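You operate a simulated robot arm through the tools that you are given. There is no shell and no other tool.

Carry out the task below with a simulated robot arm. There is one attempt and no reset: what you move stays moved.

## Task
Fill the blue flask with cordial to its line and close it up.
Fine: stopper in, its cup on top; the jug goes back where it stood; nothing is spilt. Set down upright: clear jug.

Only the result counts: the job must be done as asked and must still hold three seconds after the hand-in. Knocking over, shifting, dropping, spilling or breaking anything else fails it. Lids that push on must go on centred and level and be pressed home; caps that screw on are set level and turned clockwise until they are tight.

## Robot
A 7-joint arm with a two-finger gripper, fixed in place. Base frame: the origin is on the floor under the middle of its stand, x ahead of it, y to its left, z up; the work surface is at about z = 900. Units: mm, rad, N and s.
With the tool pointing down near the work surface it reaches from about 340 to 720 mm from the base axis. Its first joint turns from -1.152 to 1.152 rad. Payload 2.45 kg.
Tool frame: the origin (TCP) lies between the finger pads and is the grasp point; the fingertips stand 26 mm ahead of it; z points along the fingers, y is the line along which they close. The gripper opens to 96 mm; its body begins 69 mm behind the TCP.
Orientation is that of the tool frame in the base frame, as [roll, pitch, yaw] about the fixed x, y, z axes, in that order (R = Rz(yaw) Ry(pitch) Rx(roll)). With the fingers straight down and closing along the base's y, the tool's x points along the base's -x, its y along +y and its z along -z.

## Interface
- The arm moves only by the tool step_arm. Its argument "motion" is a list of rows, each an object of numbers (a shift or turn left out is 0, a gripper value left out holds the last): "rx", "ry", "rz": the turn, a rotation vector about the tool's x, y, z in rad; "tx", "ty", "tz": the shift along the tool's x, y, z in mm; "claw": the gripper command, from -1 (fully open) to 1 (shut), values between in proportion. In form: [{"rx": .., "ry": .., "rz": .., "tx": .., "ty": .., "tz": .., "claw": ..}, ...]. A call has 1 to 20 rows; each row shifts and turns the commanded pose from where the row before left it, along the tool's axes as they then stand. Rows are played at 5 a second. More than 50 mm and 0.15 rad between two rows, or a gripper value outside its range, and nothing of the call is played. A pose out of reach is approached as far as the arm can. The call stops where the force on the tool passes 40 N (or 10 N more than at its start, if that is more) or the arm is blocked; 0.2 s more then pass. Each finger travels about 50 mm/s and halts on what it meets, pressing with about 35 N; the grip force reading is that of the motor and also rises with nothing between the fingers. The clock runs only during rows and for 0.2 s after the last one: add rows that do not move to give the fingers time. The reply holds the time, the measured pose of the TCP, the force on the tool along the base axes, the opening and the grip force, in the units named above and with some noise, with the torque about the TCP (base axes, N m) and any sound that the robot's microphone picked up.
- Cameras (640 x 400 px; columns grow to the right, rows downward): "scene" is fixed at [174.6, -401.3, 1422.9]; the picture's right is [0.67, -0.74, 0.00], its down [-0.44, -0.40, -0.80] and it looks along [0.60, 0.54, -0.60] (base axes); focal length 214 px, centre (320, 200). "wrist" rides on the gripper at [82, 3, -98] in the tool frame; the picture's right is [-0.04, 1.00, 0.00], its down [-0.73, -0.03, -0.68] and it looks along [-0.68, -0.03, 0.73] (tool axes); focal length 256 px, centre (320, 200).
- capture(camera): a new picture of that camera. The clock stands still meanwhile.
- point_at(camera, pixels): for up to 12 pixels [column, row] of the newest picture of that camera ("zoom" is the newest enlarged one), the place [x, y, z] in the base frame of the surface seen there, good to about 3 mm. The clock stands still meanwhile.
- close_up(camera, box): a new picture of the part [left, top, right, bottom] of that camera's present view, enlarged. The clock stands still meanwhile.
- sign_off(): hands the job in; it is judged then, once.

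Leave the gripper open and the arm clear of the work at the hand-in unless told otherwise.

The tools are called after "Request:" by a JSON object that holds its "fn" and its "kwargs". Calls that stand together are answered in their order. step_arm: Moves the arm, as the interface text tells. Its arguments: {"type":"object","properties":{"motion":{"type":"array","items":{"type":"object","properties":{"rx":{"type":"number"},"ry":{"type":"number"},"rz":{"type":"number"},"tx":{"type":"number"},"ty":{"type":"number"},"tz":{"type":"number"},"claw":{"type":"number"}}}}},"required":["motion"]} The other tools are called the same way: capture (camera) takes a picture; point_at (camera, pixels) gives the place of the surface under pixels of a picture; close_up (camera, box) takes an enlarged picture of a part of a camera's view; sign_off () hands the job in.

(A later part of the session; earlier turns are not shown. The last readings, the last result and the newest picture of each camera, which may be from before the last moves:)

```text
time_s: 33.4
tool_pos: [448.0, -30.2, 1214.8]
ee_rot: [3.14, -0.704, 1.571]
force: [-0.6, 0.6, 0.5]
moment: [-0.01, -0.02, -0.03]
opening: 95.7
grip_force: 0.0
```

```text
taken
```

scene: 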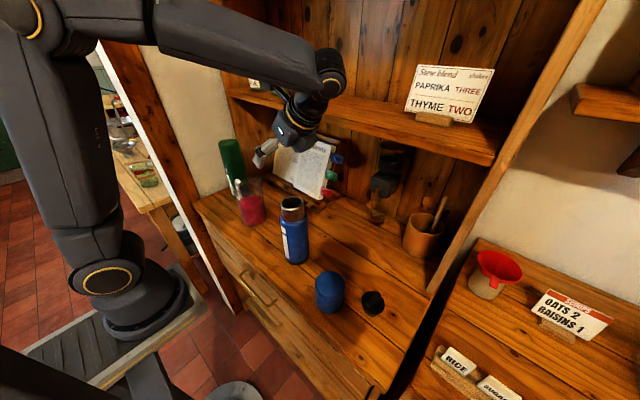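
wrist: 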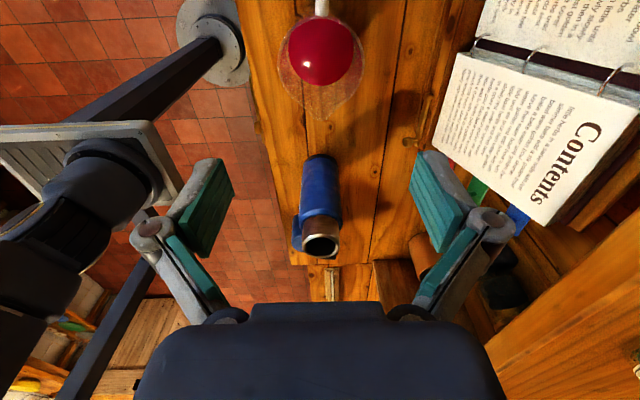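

The first 40° works. I'll continue the rehearsal to about 83°.

Request:
{"fn": "step_arm", "kwargs": {"motion": [{"ry": 0.14}, {"ry": 0.14}, {"ry": 0.14}, {"ry": 0.14}, {"ry": 0.14}, {"ry": 0.05}, {}]}}

Request:
{"fn": "capture", "kwargs": {"camera": "scene"}}

Request:
{"fn": "capture", "kwargs": {"camera": "wrist"}}

Request:
{"fn": "close_up", "kwargs": {"camera": "scene", "box": [240, 90, 360, 280]}}

```text
time_s: 35.0
tool_pos: [447.7, -30.4, 1214.3]
ee_rot: [3.134, -1.453, 1.578]
force: [0.5, 0.5, -1.0]
moment: [0.0, -0.04, 0.01]
opening: 96.0
grip_force: 0.1
```

```text
taken
```

scene: 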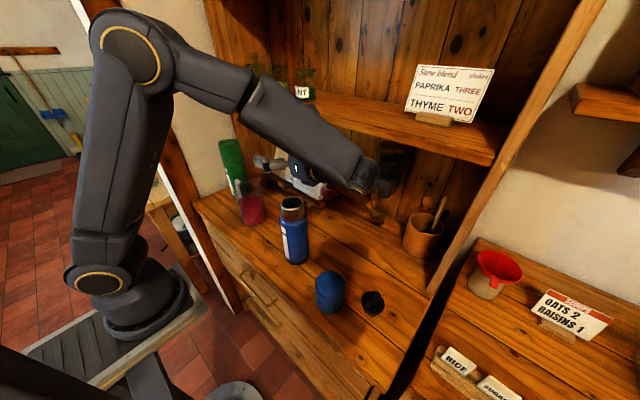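

```text
taken
```

wrist: 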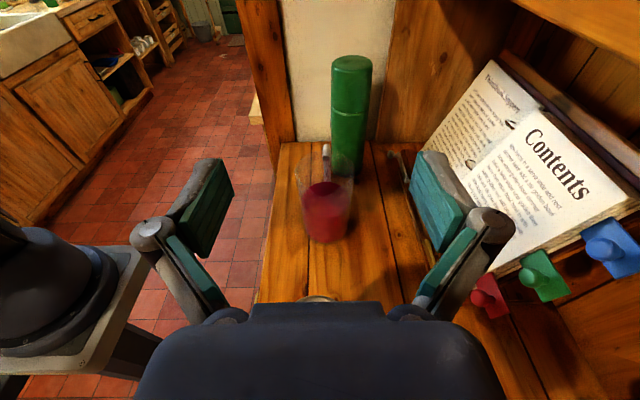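

```text
2.11 times, centred on (300, 185) of scene
```

zoom: 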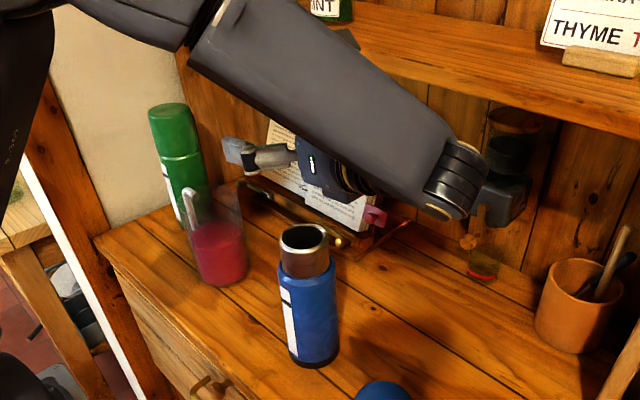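

The whole tilt is reachable and the flask mouth stays visible from the scene camera. I'll undo the tilt and return over the jug.

Request:
{"fn": "step_arm", "kwargs": {"motion": [{"ry": -0.145}, {"ry": -0.145}, {"ry": -0.145}, {"ry": -0.145}, {"ry": -0.145}, {"ry": -0.145}, {"ry": -0.145}, {"ry": -0.145}, {"ry": -0.145}, {"ry": -0.145}, {"tx": 38}, {"tx": 38}, {"tx": 38}, {"tx": 38}, {"tx": 40, "ty": 1}, {}, {}]}}

Request:
{"fn": "close_up", "kwargs": {"camera": "wrist", "box": [240, 0, 400, 130]}}

```text
time_s: 38.6
tool_pos: [449.7, 160.8, 1216.0]
ee_rot: [-3.142, -0.001, 1.571]
force: [-0.1, -1.4, 0.1]
moment: [0.01, 0.0, 0.02]
opening: 96.0
grip_force: 0.0
```

```text
3.08 times, centred on (320, 65) of wrist
```

zoom: 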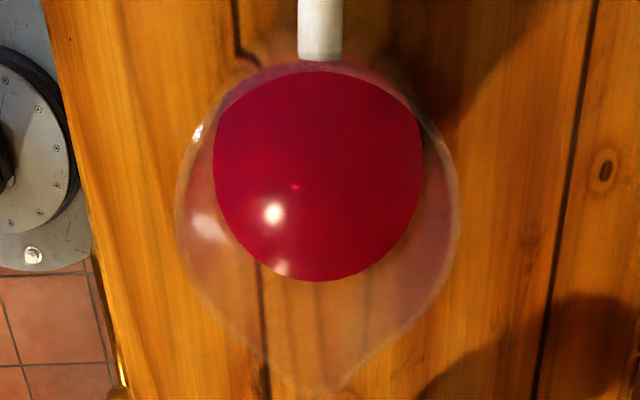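

The jug is within about 1 mm of centre. I'll go down until the tips are just above the rim and check again.

Request:
{"fn": "step_arm", "kwargs": {"motion": [{"tz": 45, "ty": -0.5}, {"tz": 45}, {"tz": 35}, {}, {}]}}

Request:
{"fn": "capture", "kwargs": {"camera": "wrist"}}

Request:
{"fn": "close_up", "kwargs": {"camera": "scene", "box": [200, 110, 310, 240]}}

```text
time_s: 39.8
tool_pos: [449.5, 161.2, 1089.7]
ee_rot: [-3.141, 0.001, 1.572]
force: [-0.1, 0.2, -0.3]
moment: [0.0, -0.04, 0.0]
opening: 95.9
grip_force: 0.0
```

```text
taken
```

wrist: 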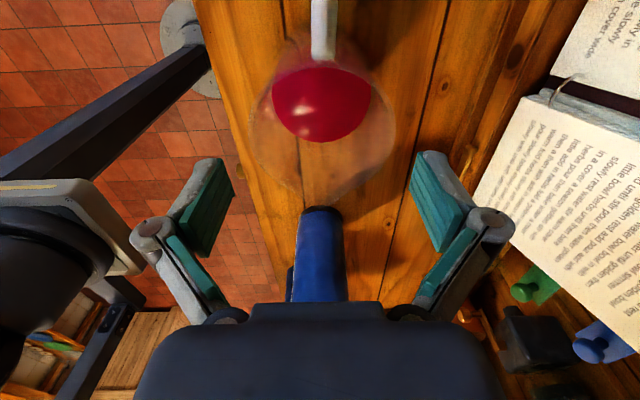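

```text
3.08 times, centred on (255, 175) of scene
```

zoom: 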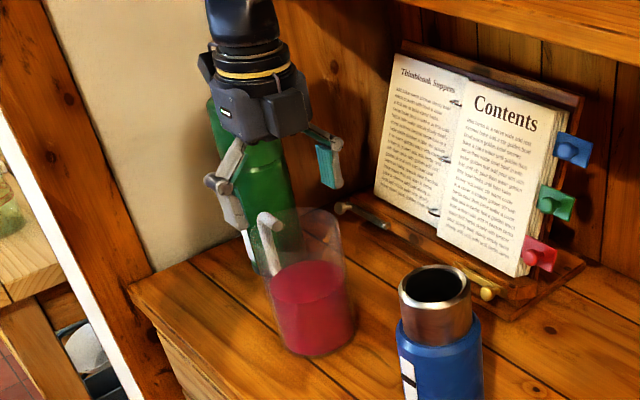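

The rim spans wrist columns 250–395, centred at about 322, so both fingertips clear it by about 4 mm. I'll lower slowly past the rim, watching the force.

Request:
{"fn": "step_arm", "kwargs": {"motion": [{"tz": 10, "ty": 0.6}, {"tz": 8}, {"tz": 8}, {"tz": 8}, {}]}}

Request:
{"fn": "capture", "kwargs": {"camera": "wrist"}}

Request:
{"fn": "close_up", "kwargs": {"camera": "scene", "box": [220, 130, 290, 240]}}

```text
time_s: 41.0
tool_pos: [448.4, 163.5, 1055.8]
ee_rot: [-3.141, 0.0, 1.57]
force: [0.3, 0.9, -0.5]
moment: [-0.01, -0.03, 0.0]
opening: 95.9
grip_force: 0.1
```

```text
taken
```

wrist: 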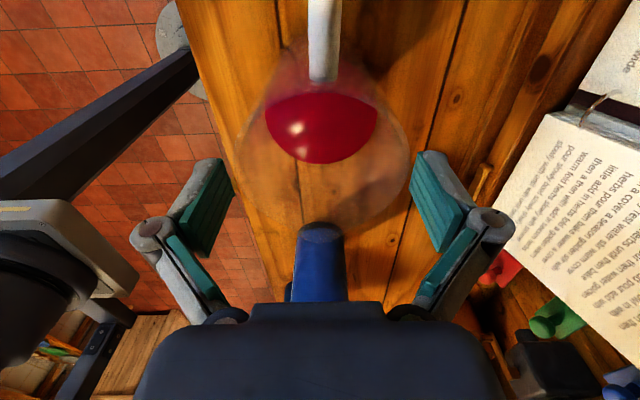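

```text
3.64 times, centred on (255, 185) of scene
```

zoom: 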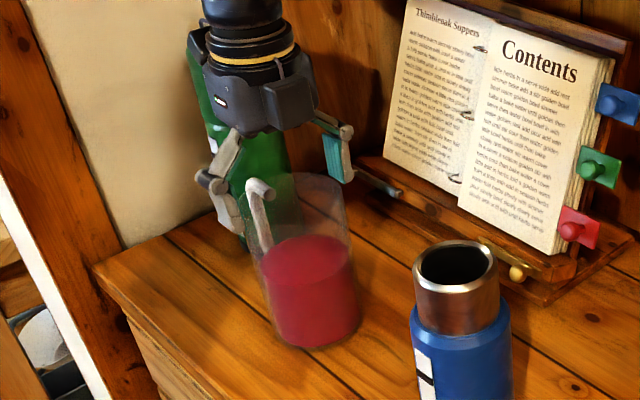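

Centred to within about 1 mm. Before going deeper, I'll check how far the hand is from the green flask behind.

Request:
{"fn": "point_at", "kwargs": {"camera": "zoom", "pixels": [[200, 80], [265, 165], [295, 170], [222, 215], [320, 60], [225, 60]]}}

Request:
{"fn": "step_arm", "kwargs": {"motion": [{"tz": 8, "ty": 0.6}, {"tz": 8}, {"tz": 6}, {}]}}

Request:
{"fn": "capture", "kwargs": {"camera": "wrist"}}

Request:
{"fn": "close_up", "kwargs": {"camera": "scene", "box": [220, 130, 290, 240]}}

```text
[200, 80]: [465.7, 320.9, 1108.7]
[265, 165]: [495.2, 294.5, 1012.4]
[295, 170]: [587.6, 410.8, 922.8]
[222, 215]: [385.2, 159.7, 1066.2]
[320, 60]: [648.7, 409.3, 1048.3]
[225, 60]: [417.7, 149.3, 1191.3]
```

```text
time_s: 42.0
tool_pos: [450.0, 162.5, 1035.4]
ee_rot: [3.141, 0.0, 1.57]
force: [0.0, -0.3, 0.1]
moment: [-0.01, 0.01, 0.03]
opening: 95.8
grip_force: 0.1
```

```text
taken
```

wrist: 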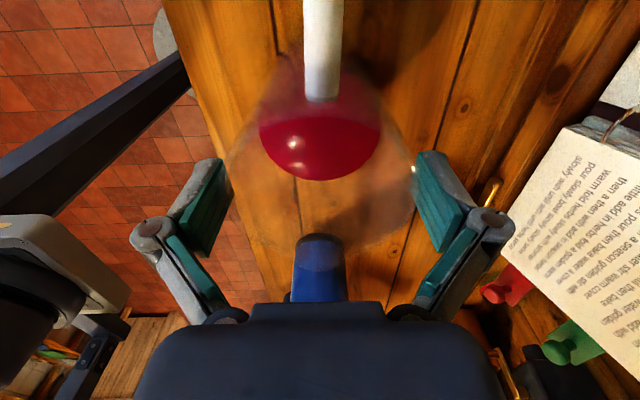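

```text
3.64 times, centred on (255, 185) of scene
```

zoom: 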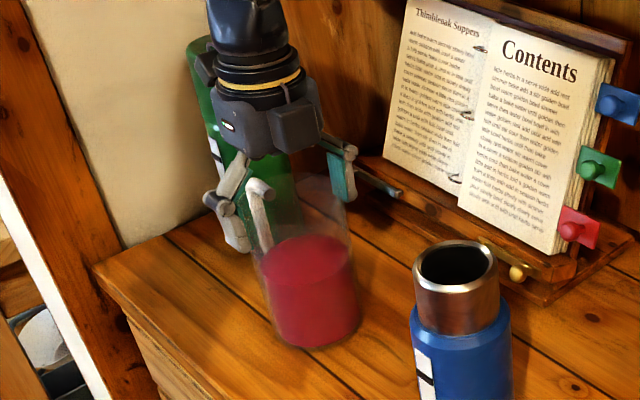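

No contact so far, and the green flask is at y>290, well clear. I'll lower the last 17 mm.

Request:
{"fn": "step_arm", "kwargs": {"motion": [{"tz": 6}, {"tz": 6}, {"tz": 5}, {}]}}

Request:
{"fn": "capture", "kwargs": {"camera": "wrist"}}

Request:
{"fn": "close_up", "kwargs": {"camera": "scene", "box": [220, 130, 290, 240]}}

```text
time_s: 43.0
tool_pos: [449.0, 162.5, 1017.9]
ee_rot: [3.141, -0.001, 1.572]
force: [0.0, -0.3, 0.0]
moment: [-0.03, -0.01, 0.01]
opening: 96.0
grip_force: 0.1
```

```text
taken
```

wrist: 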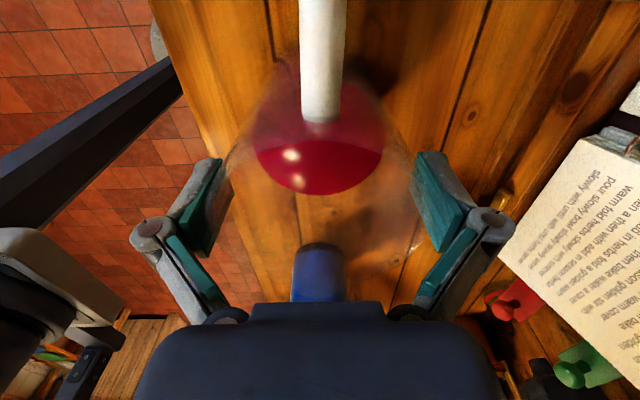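

```text
3.64 times, centred on (255, 185) of scene
```

zoom: 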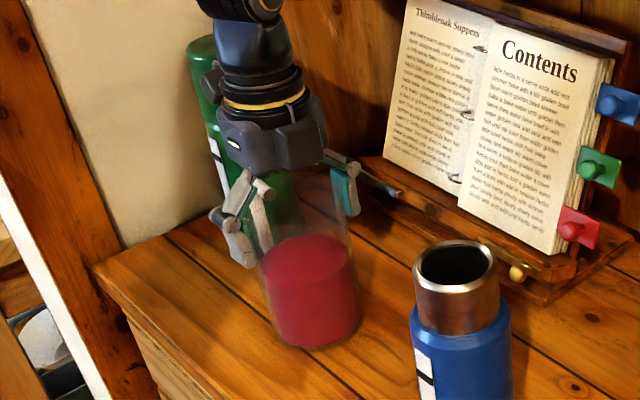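

Both pads straddle the jug without touching. I'll close gently on it.

Request:
{"fn": "step_arm", "kwargs": {"motion": [{"claw": 1}, {}, {}, {}, {}]}}

Request:
{"fn": "capture", "kwargs": {"camera": "wrist"}}

Request:
{"fn": "close_up", "kwargs": {"camera": "scene", "box": [220, 130, 290, 240]}}

```text
time_s: 44.2
tool_pos: [448.8, 163.2, 1018.8]
ee_rot: [3.14, 0.0, 1.57]
force: [-2.4, -1.4, 4.9]
moment: [-0.1, 0.42, 0.03]
opening: 88.4
grip_force: 34.7
```

```text
taken
```

wrist: 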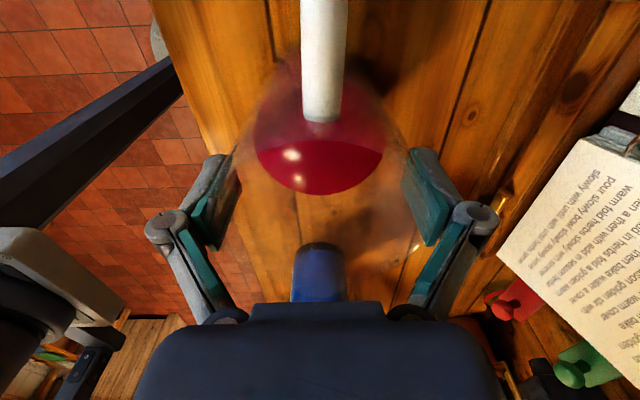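

```text
3.64 times, centred on (255, 185) of scene
```

zoom: 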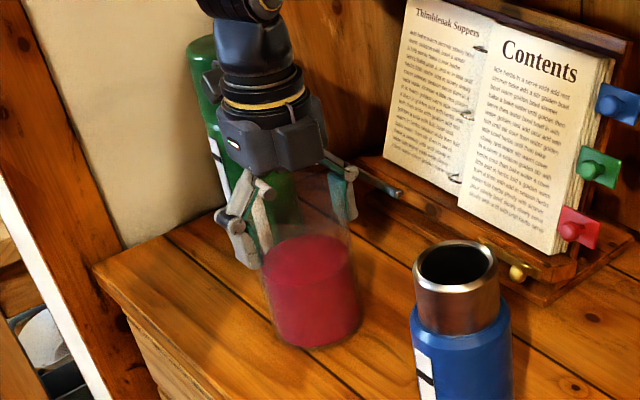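

The jug is gripped (opening 88.4 mm). I'll wait for things to settle and read the force again.

Request:
{"fn": "step_arm", "kwargs": {"motion": [{}, {}]}}

```text
time_s: 44.8
tool_pos: [449.7, 163.8, 1019.2]
ee_rot: [-3.141, -0.001, 1.571]
force: [-3.0, -1.3, 5.1]
moment: [-0.06, 0.41, 0.06]
opening: 88.5
grip_force: 35.3
```

There is a small residual load. I'll lift 3 mm gently and read.

Request:
{"fn": "step_arm", "kwargs": {"motion": [{"tz": -1}, {"tz": -1}, {"tz": -1}, {}]}}

Request:
{"fn": "close_up", "kwargs": {"camera": "scene", "box": [220, 130, 290, 240]}}

```text
time_s: 45.8
tool_pos: [451.3, 161.7, 1020.6]
ee_rot: [-3.141, 0.0, 1.571]
force: [0.3, -0.5, -6.1]
moment: [-0.1, 0.05, -0.01]
opening: 88.4
grip_force: 34.6
```

```text
3.64 times, centred on (255, 185) of scene
```

zoom: 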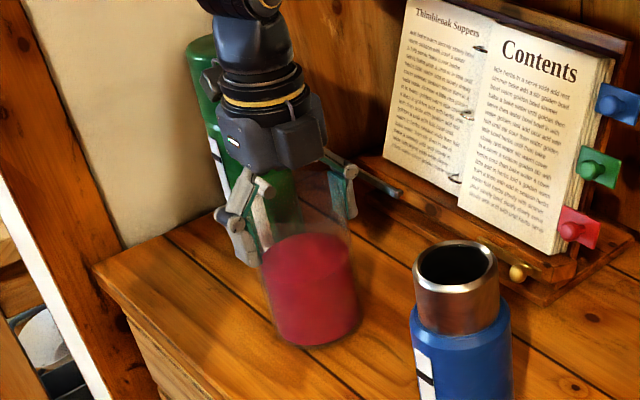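

The weight hangs freely (about 6.1 N) and the jug hasn't slipped. I'll lift it smoothly straight up.

Request:
{"fn": "step_arm", "kwargs": {"motion": [{"tz": -8}, {"tz": -16}, {"tz": -22}, {"tz": -24}, {"tz": -24}, {"tz": -24}, {"tz": -24}, {"tz": -20}, {"tz": -12}, {"tz": -6}, {}, {}]}}

Request:
{"fn": "close_up", "kwargs": {"camera": "scene", "box": [200, 80, 320, 280]}}

Request:
{"fn": "capture", "kwargs": {"camera": "wrist"}}

```text
time_s: 48.4
tool_pos: [451.6, 160.3, 1200.3]
ee_rot: [3.141, 0.001, 1.571]
force: [0.2, -0.5, -4.3]
moment: [-0.07, 0.0, 0.01]
opening: 88.5
grip_force: 35.5
```

```text
2.00 times, centred on (260, 180) of scene
```

zoom: 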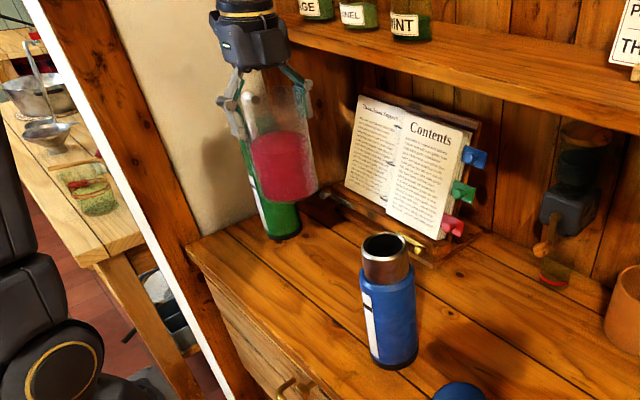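

```text
taken
```

wrist: 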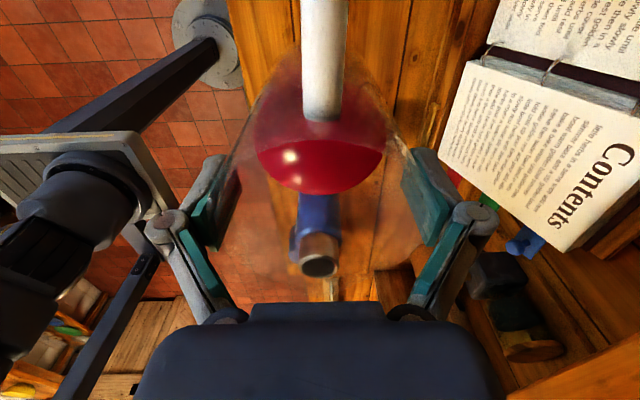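

The jug is up and steady. I'll move it partway toward the flask before pre-tilting.

Request:
{"fn": "step_arm", "kwargs": {"motion": [{"tx": -8, "ty": -1}, {"tx": -14, "ty": -1.5}, {"tx": -18, "ty": -1.5}, {"tx": -14, "ty": -1}, {"tx": -8, "ty": -1}, {}, {}, {}]}}

Request:
{"fn": "step_arm", "kwargs": {"motion": [{}, {}]}}

Request:
{"fn": "step_arm", "kwargs": {"motion": [{}, {}]}}

Request:
{"fn": "step_arm", "kwargs": {"motion": [{}, {}]}}

```text
time_s: 50.2
tool_pos: [443.6, 100.4, 1199.8]
ee_rot: [3.141, 0.001, 1.572]
force: [-0.1, 0.4, -5.5]
moment: [-0.1, 0.0, -0.03]
opening: 88.6
grip_force: 34.6
```

```text
time_s: 50.8
tool_pos: [443.3, 99.7, 1199.3]
ee_rot: [-3.141, 0.0, 1.571]
force: [-0.6, 0.1, -6.2]
moment: [-0.1, -0.01, -0.04]
opening: 88.4
grip_force: 35.3
```

```text
time_s: 51.4
tool_pos: [443.8, 99.2, 1199.8]
ee_rot: [3.141, -0.001, 1.571]
force: [0.9, -0.3, -6.6]
moment: [-0.11, -0.03, 0.02]
opening: 88.6
grip_force: 35.2
```

```text
time_s: 52.0
tool_pos: [442.7, 100.2, 1199.7]
ee_rot: [-3.14, 0.0, 1.57]
force: [-0.3, -0.1, -6.1]
moment: [-0.11, 0.05, 0.01]
opening: 88.5
grip_force: 35.4
```

The jug with cordial weighs about 6.1 N. I'll pre-tilt about the spout tip to 36°, short of pouring, in slow rows.

Request:
{"fn": "step_arm", "kwargs": {"motion": [{"ry": 0.035, "tx": 1.08, "tz": -2.01}, {"ry": 0.07, "tx": 2.1, "tz": -4.07}, {"ry": 0.07, "tx": 2.1, "tz": -4.07}, {"ry": 0.07, "tx": 2.1, "tz": -4.07}, {"ry": 0.07, "tx": 2.1, "tz": -4.07}, {"ry": 0.07, "tx": 2.1, "tz": -4.07}, {"ry": 0.07, "tx": 2.1, "tz": -4.07}, {"ry": 0.07, "tx": 2.1, "tz": -4.07}, {"ry": 0.07, "tx": 2.1, "tz": -4.07}, {"ry": 0.035, "tx": 1.08, "tz": -2.01}, {}, {}]}}

Request:
{"fn": "close_up", "kwargs": {"camera": "scene", "box": [210, 80, 330, 280]}}

Request:
{"fn": "capture", "kwargs": {"camera": "wrist"}}

```text
time_s: 54.6
tool_pos: [444.2, 107.0, 1239.6]
ee_rot: [-3.141, -0.631, 1.571]
force: [0.1, 0.2, -5.1]
moment: [-0.26, 0.03, 0.03]
opening: 88.5
grip_force: 35.1
```

```text
2.00 times, centred on (270, 180) of scene
```

zoom: 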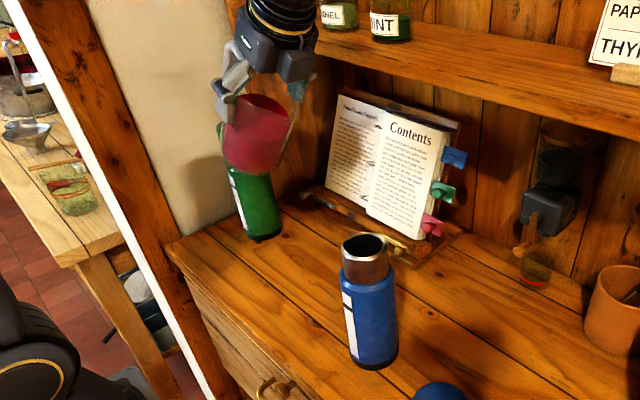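

```text
taken
```

wrist: 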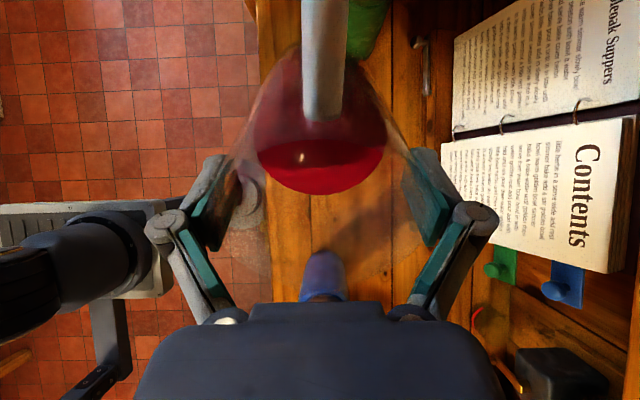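

The jug holds steady at 36°. I'll look closely at the liquid surface to see whether it is level in the world.

Request:
{"fn": "close_up", "kwargs": {"camera": "scene", "box": [225, 90, 295, 190]}}

Request:
{"fn": "point_at", "kwargs": {"camera": "wrist", "pixels": [[320, 188], [320, 165], [320, 145], [270, 165], [370, 165]]}}

Request:
{"fn": "close_up", "kwargs": {"camera": "wrist", "box": [220, 50, 420, 300]}}

```text
4.00 times, centred on (260, 140) of scene
```

zoom: 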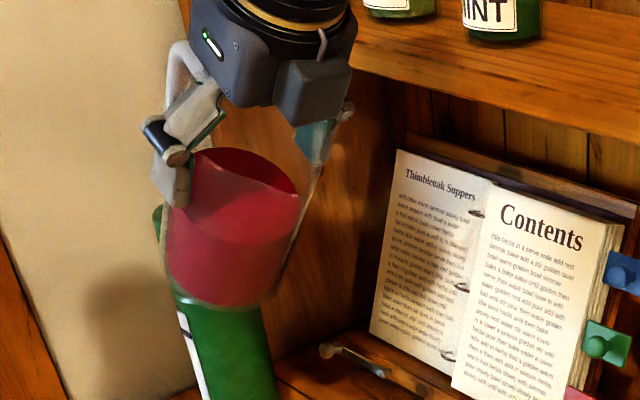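

```text
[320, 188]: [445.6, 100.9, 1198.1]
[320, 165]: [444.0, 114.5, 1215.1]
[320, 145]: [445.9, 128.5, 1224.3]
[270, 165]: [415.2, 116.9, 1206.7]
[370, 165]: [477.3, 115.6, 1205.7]
```

```text
1.60 times, centred on (320, 175) of wrist
```

zoom: 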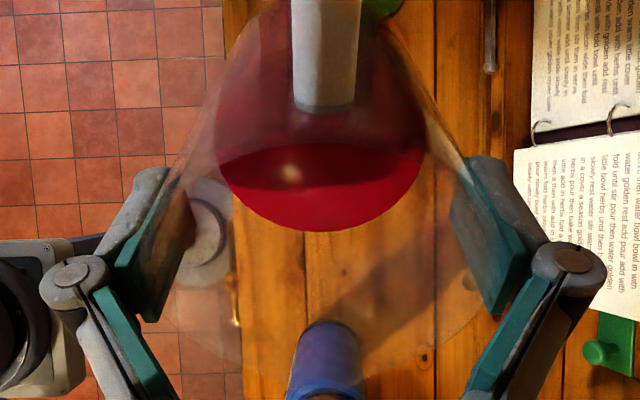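

The surface is drawn square to the jug, so I'll rely on the tilt angle, the flask's gauge and the weight. Next I move the spout tip to above the flask mouth, staying about 60 mm high.

Request:
{"fn": "step_arm", "kwargs": {"motion": [{"tx": -10, "tz": -0.7}, {"tx": -18, "tz": -1.3}, {"tx": -22, "tz": -1.6}, {"tx": -24, "tz": -1.7}, {"tx": -22, "tz": -1.6}, {"tx": -18, "tz": -1.2}, {"tx": -12, "tz": -0.8}, {}, {}]}}

Request:
{"fn": "capture", "kwargs": {"camera": "scene"}}

Request:
{"fn": "close_up", "kwargs": {"camera": "scene", "box": [240, 110, 350, 280]}}

Request:
{"fn": "capture", "kwargs": {"camera": "wrist"}}

```text
time_s: 56.6
tool_pos: [443.4, -0.5, 1173.6]
ee_rot: [-3.141, -0.631, 1.571]
force: [-0.1, -0.4, -5.2]
moment: [-0.26, 0.0, 0.02]
opening: 88.7
grip_force: 35.2
```

```text
taken
```

scene: 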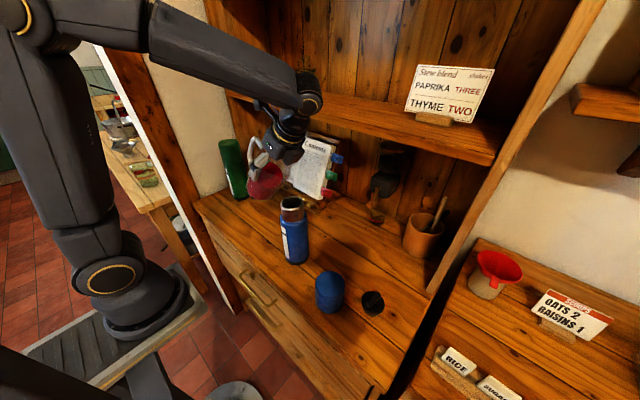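

```text
2.35 times, centred on (295, 195) of scene
```

zoom: 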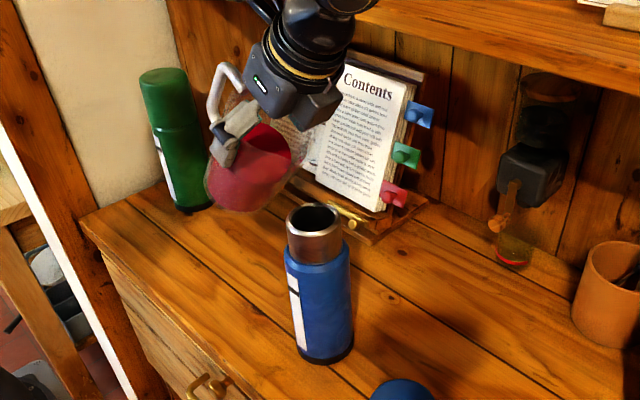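

```text
taken
```

wrist: 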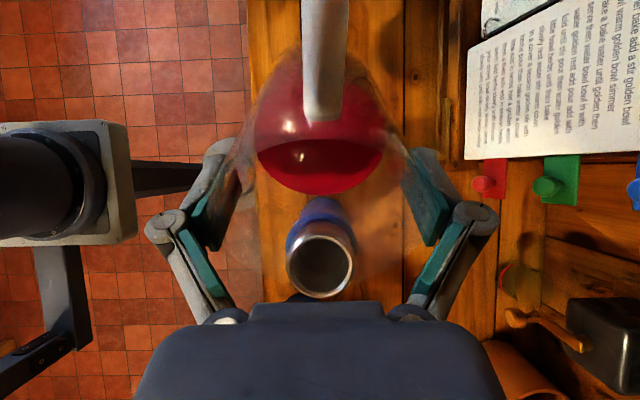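

The flask mouth (wrist (320,265)) sits directly under the spout line. I'll lower so the spout tip is about 18 mm above the mouth.

Request:
{"fn": "step_arm", "kwargs": {"motion": [{"tx": -5, "tz": 6.9}, {"tx": -7.6, "tz": 10.4}, {"tx": -7.6, "tz": 10.4}, {"tx": -5.1, "tz": 7}, {}, {}]}}

Request:
{"fn": "close_up", "kwargs": {"camera": "scene", "box": [250, 140, 330, 240]}}

Request:
{"fn": "capture", "kwargs": {"camera": "wrist"}}

```text
time_s: 58.0
tool_pos: [442.9, 0.6, 1130.4]
ee_rot: [-3.141, -0.63, 1.57]
force: [0.7, -0.3, -6.4]
moment: [-0.28, 0.0, -0.03]
opening: 88.4
grip_force: 34.7
```

```text
4.00 times, centred on (290, 190) of scene
```

zoom: 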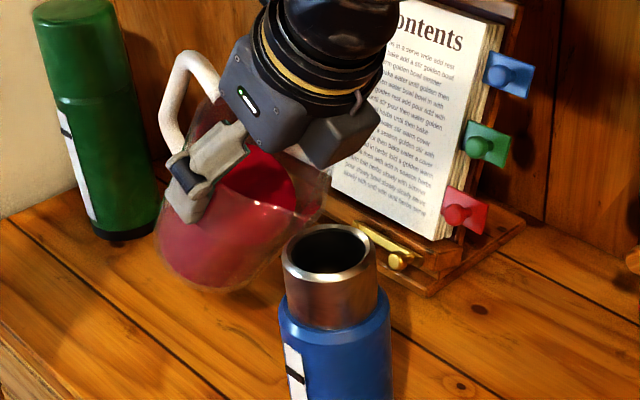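

```text
taken
```

wrist: 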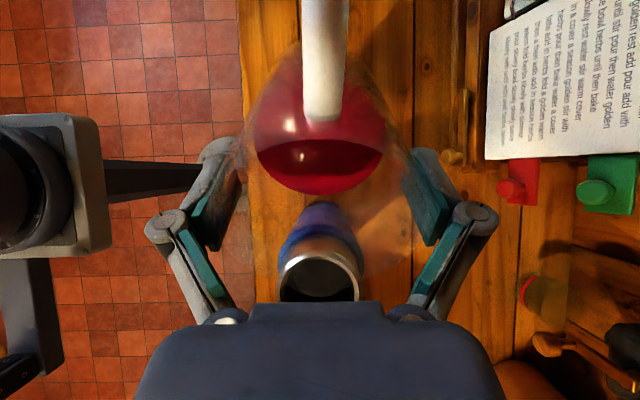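

I'll zoom in tightly to check the spout tip against the mouth.

Request:
{"fn": "close_up", "kwargs": {"camera": "scene", "box": [270, 170, 315, 215]}}

Request:
{"fn": "close_up", "kwargs": {"camera": "wrist", "box": [250, 180, 390, 320]}}

```text
8.89 times, centred on (292, 192) of scene
```

zoom: 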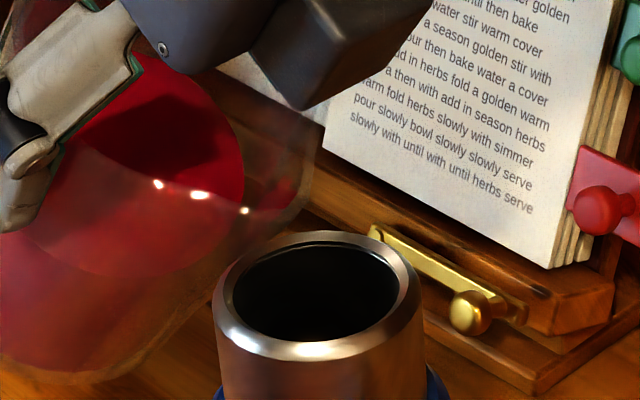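

```text
2.86 times, centred on (320, 250) of wrist
```

zoom: 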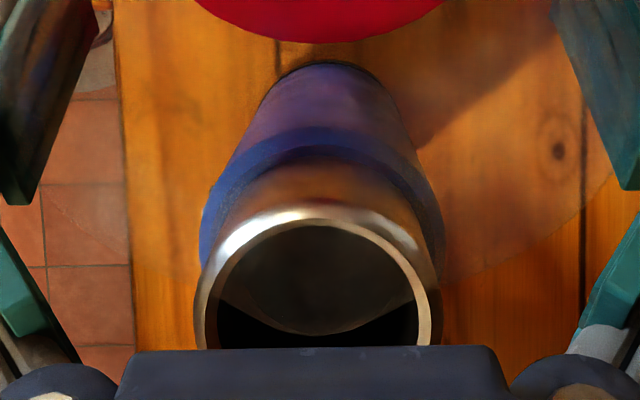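

The spout lip shows inside the mouth outline (wrist zoom (320,335)). The tip seems about 3 mm back from my estimate, so I'll nudge it 3 mm and tilt slowly to about 45°, watching and listening for flow.

Request:
{"fn": "step_arm", "kwargs": {"motion": [{"tx": -2.4, "tz": -1.8}, {"ry": 0.05, "tx": 1.53, "tz": -2.74}, {"ry": 0.05, "tx": 1.53, "tz": -2.74}, {"ry": 0.05, "tx": 1.53, "tz": -2.74}, {}, {}]}}

Request:
{"fn": "close_up", "kwargs": {"camera": "scene", "box": [250, 150, 340, 270]}}

```text
time_s: 59.4
tool_pos: [443.8, -2.9, 1138.7]
ee_rot: [-3.141, -0.779, 1.571]
force: [-0.7, -0.5, -5.4]
moment: [-0.33, 0.01, 0.0]
opening: 88.5
grip_force: 35.3
```

```text
3.33 times, centred on (295, 210) of scene
```

zoom: 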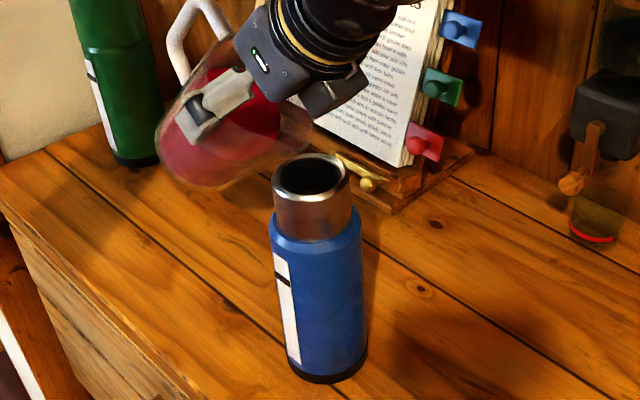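

No flow yet at 45°. I'll tilt by another 0.06 rad and check.

Request:
{"fn": "step_arm", "kwargs": {"motion": [{"ry": 0.03, "tx": 0.94, "tz": -1.63}, {"ry": 0.03, "tx": 0.94, "tz": -1.63}, {}]}}

Request:
{"fn": "close_up", "kwargs": {"camera": "scene", "box": [250, 150, 340, 270]}}

```text
time_s: 60.2
tool_pos: [443.4, -2.9, 1143.2]
ee_rot: [3.14, -0.84, 1.57]
force: [0.4, -0.7, -4.7]
moment: [-0.32, 0.0, 0.01]
opening: 88.5
grip_force: 35.1
```

```text
3.33 times, centred on (295, 210) of scene
```

zoom: 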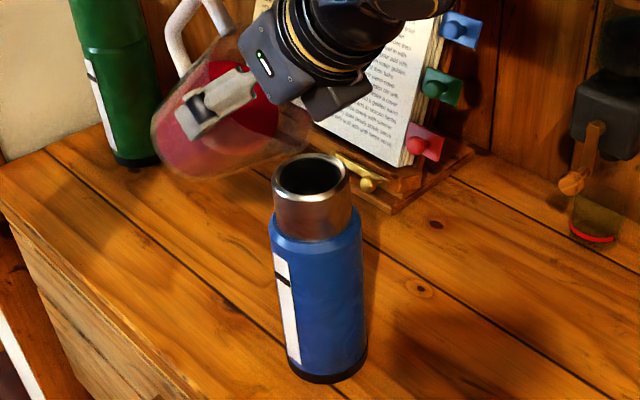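

Still nothing at 48°. I'll do another two small rows.

Request:
{"fn": "step_arm", "kwargs": {"motion": [{"ry": 0.03, "tx": 0.94, "tz": -1.63}, {"ry": 0.03, "tx": 0.94, "tz": -1.63}, {}]}}

Request:
{"fn": "close_up", "kwargs": {"camera": "scene", "box": [250, 150, 340, 270]}}

```text
time_s: 61.0
tool_pos: [444.9, -6.3, 1147.3]
ee_rot: [3.138, -0.901, 1.573]
force: [-0.1, -0.6, -5.6]
moment: [-0.32, 0.01, -0.01]
opening: 88.6
grip_force: 35.2
```

```text
3.33 times, centred on (295, 210) of scene
```

zoom: 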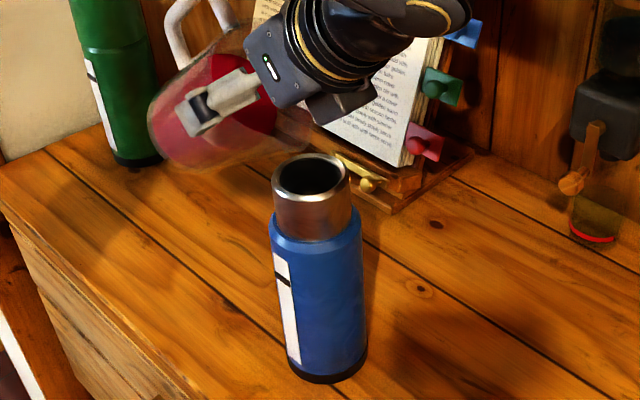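

Nothing yet at 52°. I'll keep inching.

Request:
{"fn": "step_arm", "kwargs": {"motion": [{"ry": 0.03, "tx": 0.94, "tz": -1.63}, {}, {"ry": 0.03, "tx": 0.94, "tz": -1.63}, {}]}}

Request:
{"fn": "close_up", "kwargs": {"camera": "scene", "box": [250, 150, 340, 270]}}

```text
time_s: 62.0
tool_pos: [443.9, -8.2, 1150.2]
ee_rot: [3.139, -0.962, 1.573]
force: [-0.4, -0.3, -5.9]
moment: [-0.33, -0.01, -0.01]
opening: 88.5
grip_force: 35.0
```

```text
3.33 times, centred on (295, 210) of scene
```

zoom: 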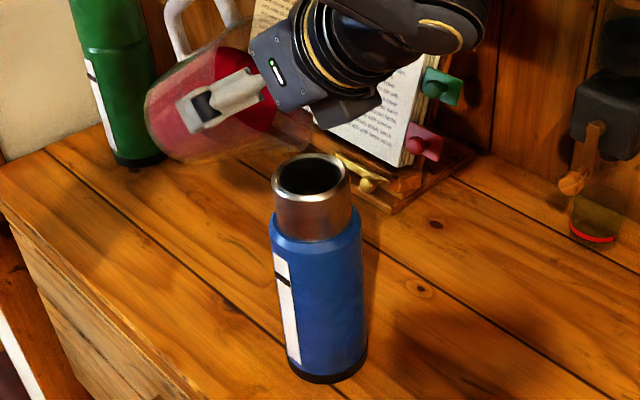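

Still nothing at 55°. I'll switch to finer 0.02 rad rows.

Request:
{"fn": "step_arm", "kwargs": {"motion": [{"ry": 0.02, "tx": 0.63, "tz": -1.09}, {"ry": 0.02, "tx": 0.63, "tz": -1.09}, {}]}}

Request:
{"fn": "close_up", "kwargs": {"camera": "scene", "box": [250, 150, 340, 270]}}

```text
time_s: 62.8
tool_pos: [444.1, -9.6, 1152.2]
ee_rot: [3.141, -1.001, 1.572]
force: [-0.2, -0.1, -5.6]
moment: [-0.31, -0.03, 0.01]
opening: 88.4
grip_force: 34.6
```

```text
3.33 times, centred on (295, 210) of scene
```

zoom: 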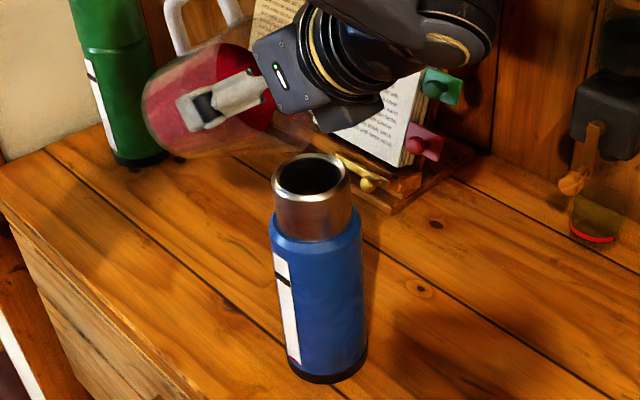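

There may be a hint of red at the bottom of the gauge strip (zoom (293,362)). I'll zoom in.

Request:
{"fn": "close_up", "kwargs": {"camera": "scene", "box": [275, 215, 310, 270]}}

Request:
{"fn": "close_up", "kwargs": {"camera": "scene", "box": [270, 170, 315, 215]}}

```text
7.27 times, centred on (292, 242) of scene
```

zoom: 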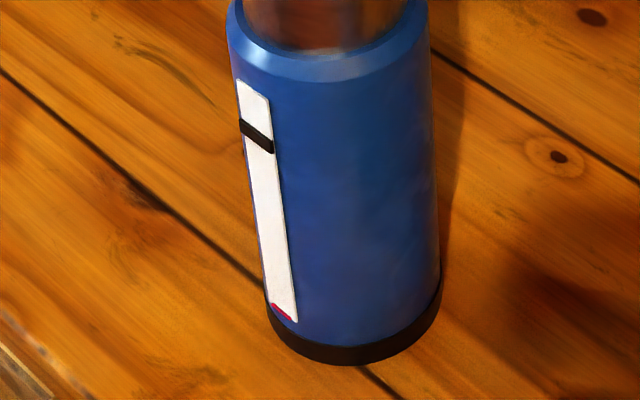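

```text
8.89 times, centred on (292, 192) of scene
```

zoom: 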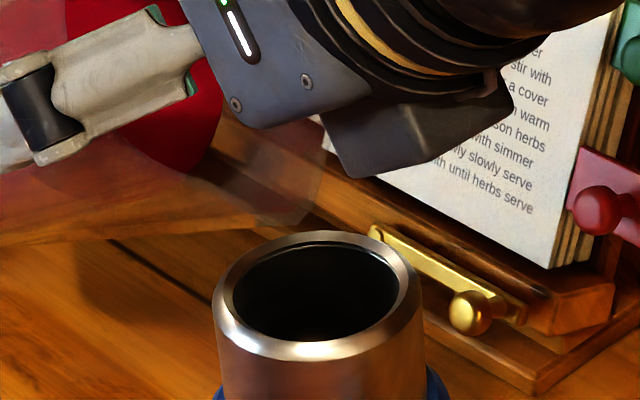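

The gauge strip now shows a little red at the bottom, so the strip is the level window and the cordial goes into the flask. I'll hold still to see how the flow behaves.

Request:
{"fn": "step_arm", "kwargs": {"motion": [{}, {}, {}, {}]}}

Request:
{"fn": "close_up", "kwargs": {"camera": "scene", "box": [275, 215, 310, 270]}}

Request:
{"fn": "close_up", "kwargs": {"camera": "scene", "box": [270, 170, 315, 215]}}

```text
time_s: 63.8
tool_pos: [443.7, -9.2, 1152.4]
ee_rot: [3.14, -1.0, 1.57]
force: [0.6, 0.6, -5.5]
moment: [-0.36, 0.0, -0.02]
opening: 88.5
grip_force: 35.3
```

```text
7.27 times, centred on (292, 242) of scene
```

zoom: 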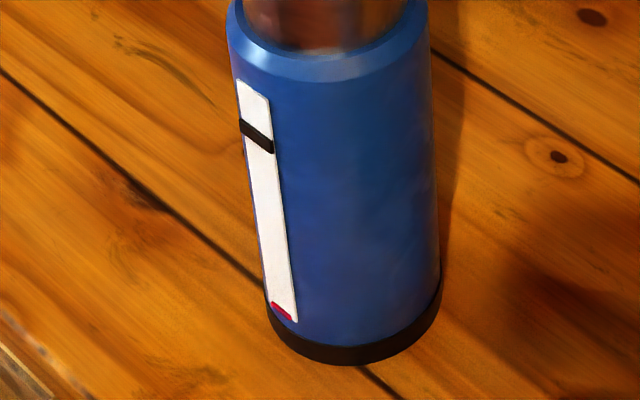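

```text
8.89 times, centred on (292, 192) of scene
```

zoom: 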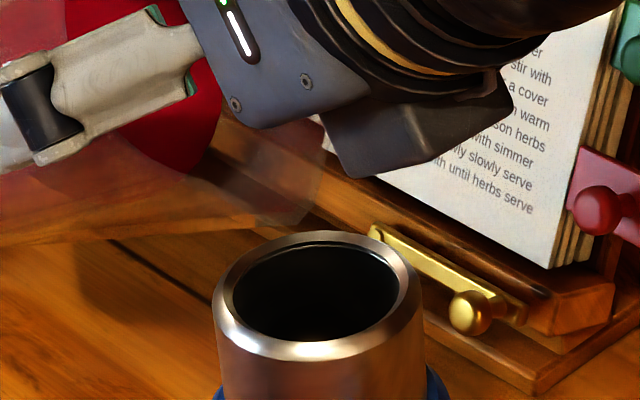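

A bit more red and the flow dies off by itself. I'll go on tilting in small amounts with pauses, watching the gauge.

Request:
{"fn": "step_arm", "kwargs": {"motion": [{"ry": 0.02, "tx": 0.63, "tz": -1.09}, {"ry": 0.02, "tx": 0.63, "tz": -1.09}, {}]}}

Request:
{"fn": "close_up", "kwargs": {"camera": "scene", "box": [270, 170, 325, 270]}}

Request:
{"fn": "step_arm", "kwargs": {"motion": [{}, {}, {}]}}

Request:
{"fn": "close_up", "kwargs": {"camera": "scene", "box": [270, 170, 325, 270]}}

```text
time_s: 64.6
tool_pos: [443.7, -9.3, 1153.6]
ee_rot: [3.14, -1.04, 1.572]
force: [0.2, -0.7, -5.6]
moment: [-0.34, 0.01, -0.04]
opening: 88.2
grip_force: 35.2
```

```text
4.00 times, centred on (298, 220) of scene
```

zoom: 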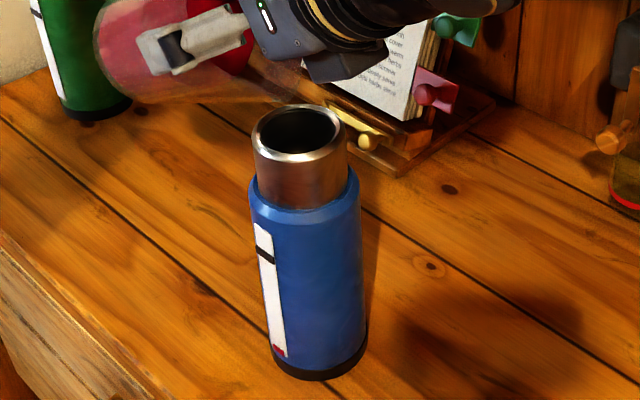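

```text
time_s: 65.4
tool_pos: [443.6, -9.2, 1153.7]
ee_rot: [3.139, -1.039, 1.574]
force: [-0.1, -0.5, -5.1]
moment: [-0.32, -0.02, -0.01]
opening: 88.4
grip_force: 34.5
```

```text
4.00 times, centred on (298, 220) of scene
```

zoom: 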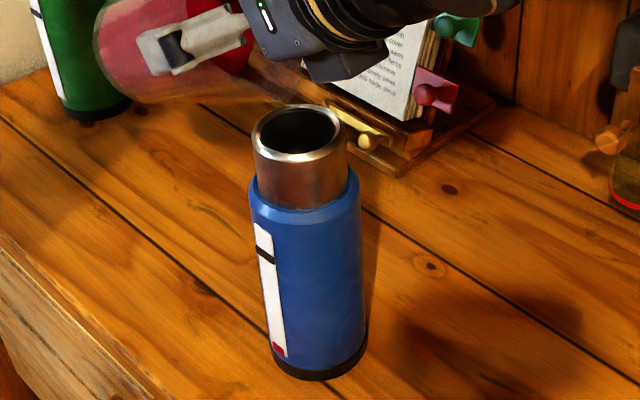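

The level is at about 13 % of the way to the mark, everything is landing inside, and there's no spill. I'll continue in steps.

Request:
{"fn": "step_arm", "kwargs": {"motion": [{"ry": 0.02, "tx": 0.63, "tz": -1.09}, {"ry": 0.02, "tx": 0.63, "tz": -1.09}, {}, {"ry": 0.02, "tx": 0.63, "tz": -1.09}, {"ry": 0.02, "tx": 0.63, "tz": -1.09}]}}

Request:
{"fn": "close_up", "kwargs": {"camera": "scene", "box": [270, 170, 325, 270]}}

Request:
{"fn": "close_up", "kwargs": {"camera": "scene", "box": [270, 170, 315, 215]}}

```text
time_s: 66.6
tool_pos: [443.2, -12.3, 1158.5]
ee_rot: [3.14, -1.12, 1.573]
force: [0.3, 0.1, -4.9]
moment: [-0.3, -0.01, 0.02]
opening: 88.3
grip_force: 35.2
```

```text
4.00 times, centred on (298, 220) of scene
```

zoom: 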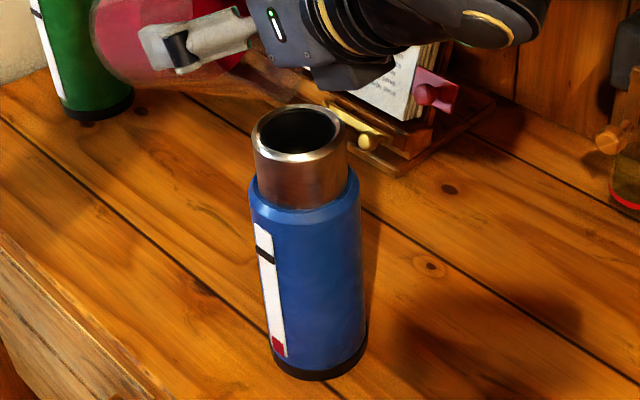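

```text
8.89 times, centred on (292, 192) of scene
```

zoom: 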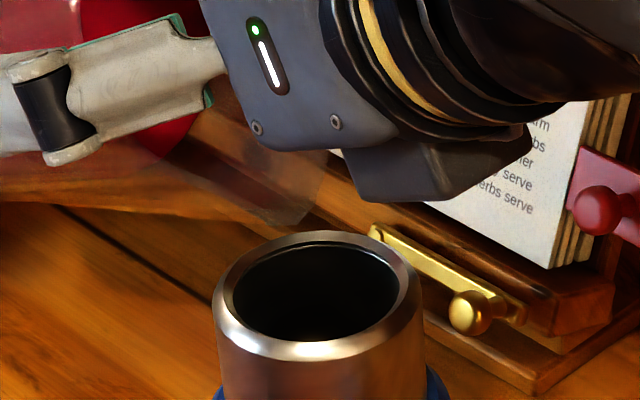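

It's about 20 % now. I'll pause to let it run and look again.

Request:
{"fn": "step_arm", "kwargs": {"motion": [{}, {}, {}, {}, {}]}}

Request:
{"fn": "close_up", "kwargs": {"camera": "scene", "box": [270, 170, 325, 270]}}

```text
time_s: 67.8
tool_pos: [443.4, -12.3, 1158.1]
ee_rot: [3.142, -1.12, 1.572]
force: [-0.4, -0.1, -4.7]
moment: [-0.3, -0.04, 0.05]
opening: 88.5
grip_force: 34.8
```

```text
4.00 times, centred on (298, 220) of scene
```

zoom: 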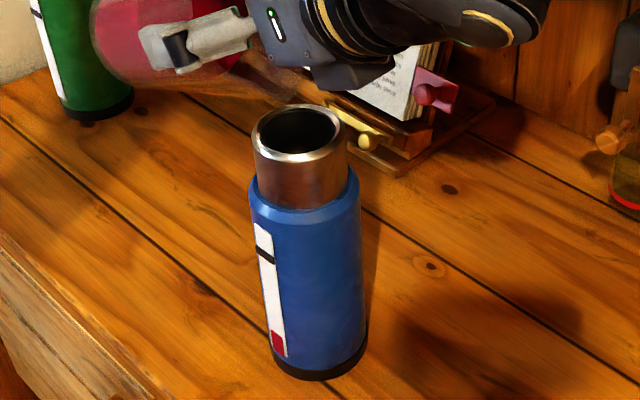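

About 25 % now. I'll continue with another 0.08 rad and a pause.

Request:
{"fn": "step_arm", "kwargs": {"motion": [{"ry": 0.02, "tx": 0.63, "tz": -1.09}, {"ry": 0.02, "tx": 0.63, "tz": -1.09}, {}, {"ry": 0.02, "tx": 0.63, "tz": -1.09}, {"ry": 0.02, "tx": 0.63, "tz": -1.09}, {}, {}, {}]}}

Request:
{"fn": "close_up", "kwargs": {"camera": "scene", "box": [270, 170, 325, 270]}}

Request:
{"fn": "step_arm", "kwargs": {"motion": [{}, {}, {}, {}]}}

Request:
{"fn": "close_up", "kwargs": {"camera": "scene", "box": [270, 170, 325, 270]}}

```text
time_s: 69.6
tool_pos: [443.5, -14.4, 1163.3]
ee_rot: [3.139, -1.2, 1.571]
force: [0.1, 0.2, -4.4]
moment: [-0.33, 0.02, 0.02]
opening: 88.6
grip_force: 35.2
```

```text
4.00 times, centred on (298, 220) of scene
```

zoom: 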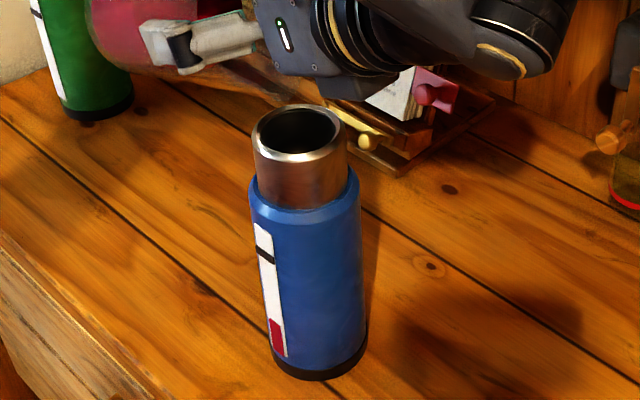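

```text
time_s: 70.6
tool_pos: [444.6, -15.7, 1163.0]
ee_rot: [3.139, -1.2, 1.573]
force: [-0.2, -0.6, -5.1]
moment: [-0.29, -0.03, 0.03]
opening: 88.3
grip_force: 35.0
```

```text
4.00 times, centred on (298, 220) of scene
```

zoom: 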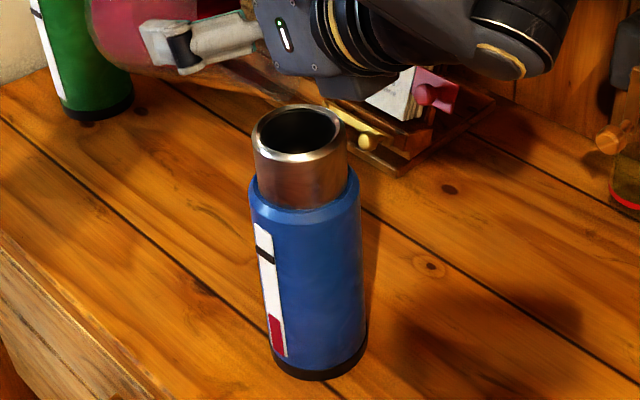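

The level is at about 37 %, the jug weighs about 4.8 N, and the counter is clean. I'll continue the slow tilt.

Request:
{"fn": "step_arm", "kwargs": {"motion": [{"ry": 0.02, "tx": 0.63, "tz": -1.09}, {"ry": 0.02, "tx": 0.63, "tz": -1.09}, {}, {}, {"ry": 0.02, "tx": 0.63, "tz": -1.09}, {"ry": 0.02, "tx": 0.63, "tz": -1.09}, {}, {}, {}, {}, {}]}}

Request:
{"fn": "close_up", "kwargs": {"camera": "scene", "box": [270, 170, 325, 270]}}

Request:
{"fn": "capture", "kwargs": {"camera": "scene"}}

```text
time_s: 73.0
tool_pos: [444.0, -19.0, 1166.8]
ee_rot: [3.14, -1.281, 1.573]
force: [0.3, 0.1, -4.5]
moment: [-0.27, -0.01, 0.01]
opening: 88.4
grip_force: 35.3
```

```text
4.00 times, centred on (298, 220) of scene
```

zoom: 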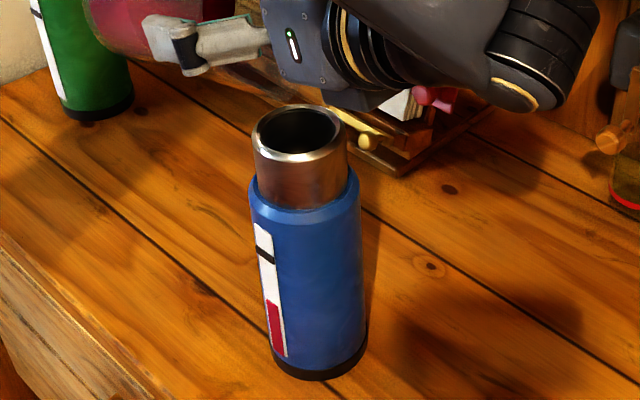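

```text
taken
```

scene: 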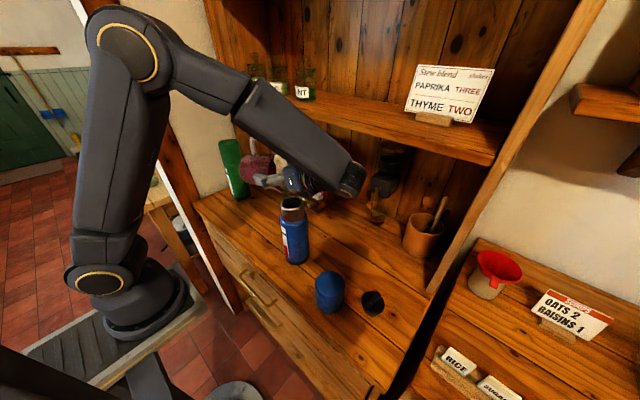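

About 53 % at 73°. I'll continue.

Request:
{"fn": "step_arm", "kwargs": {"motion": [{"ry": 0.02, "tx": 0.63, "tz": -1.09}, {"ry": 0.02, "tx": 0.63, "tz": -1.09}, {}, {}, {"ry": 0.02, "tx": 0.63, "tz": -1.09}, {}, {}, {}, {}, {}]}}

Request:
{"fn": "close_up", "kwargs": {"camera": "scene", "box": [270, 170, 325, 270]}}

Request:
{"fn": "close_up", "kwargs": {"camera": "scene", "box": [275, 215, 310, 270]}}

```text
time_s: 75.2
tool_pos: [444.0, -20.8, 1168.6]
ee_rot: [3.138, -1.342, 1.572]
force: [0.1, -0.2, -3.8]
moment: [-0.24, 0.01, -0.01]
opening: 88.5
grip_force: 34.7
```

```text
4.00 times, centred on (298, 220) of scene
```

zoom: 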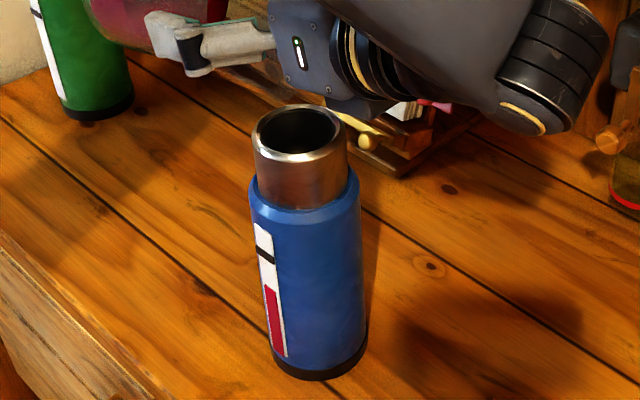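

```text
7.27 times, centred on (292, 242) of scene
```

zoom: 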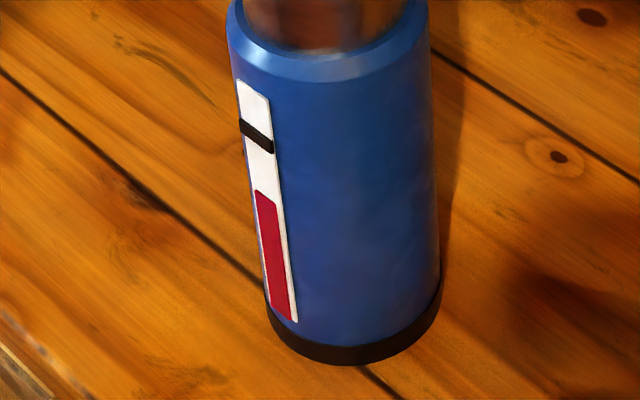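

About 66 % at 77°. I'll take smaller steps now.

Request:
{"fn": "step_arm", "kwargs": {"motion": [{"ry": 0.02, "tx": 0.63, "tz": -1.09}, {}, {}, {"ry": 0.02, "tx": 0.63, "tz": -1.09}, {}, {}, {}, {}, {}]}}

Request:
{"fn": "close_up", "kwargs": {"camera": "scene", "box": [275, 215, 310, 270]}}

```text
time_s: 77.2
tool_pos: [443.5, -24.3, 1171.3]
ee_rot: [3.139, -1.381, 1.575]
force: [-0.3, -0.2, -3.5]
moment: [-0.24, 0.02, 0.05]
opening: 88.3
grip_force: 35.2
```

```text
7.27 times, centred on (292, 242) of scene
```

zoom: 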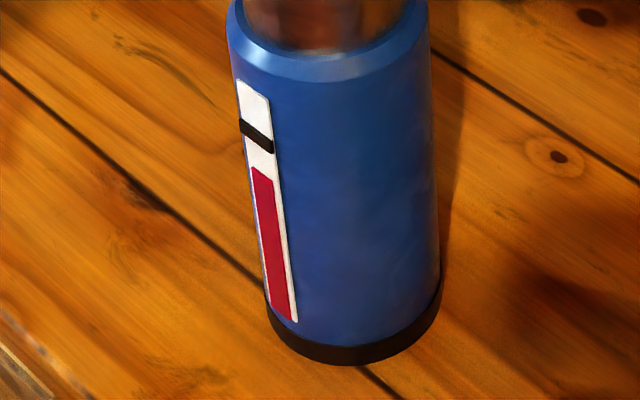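

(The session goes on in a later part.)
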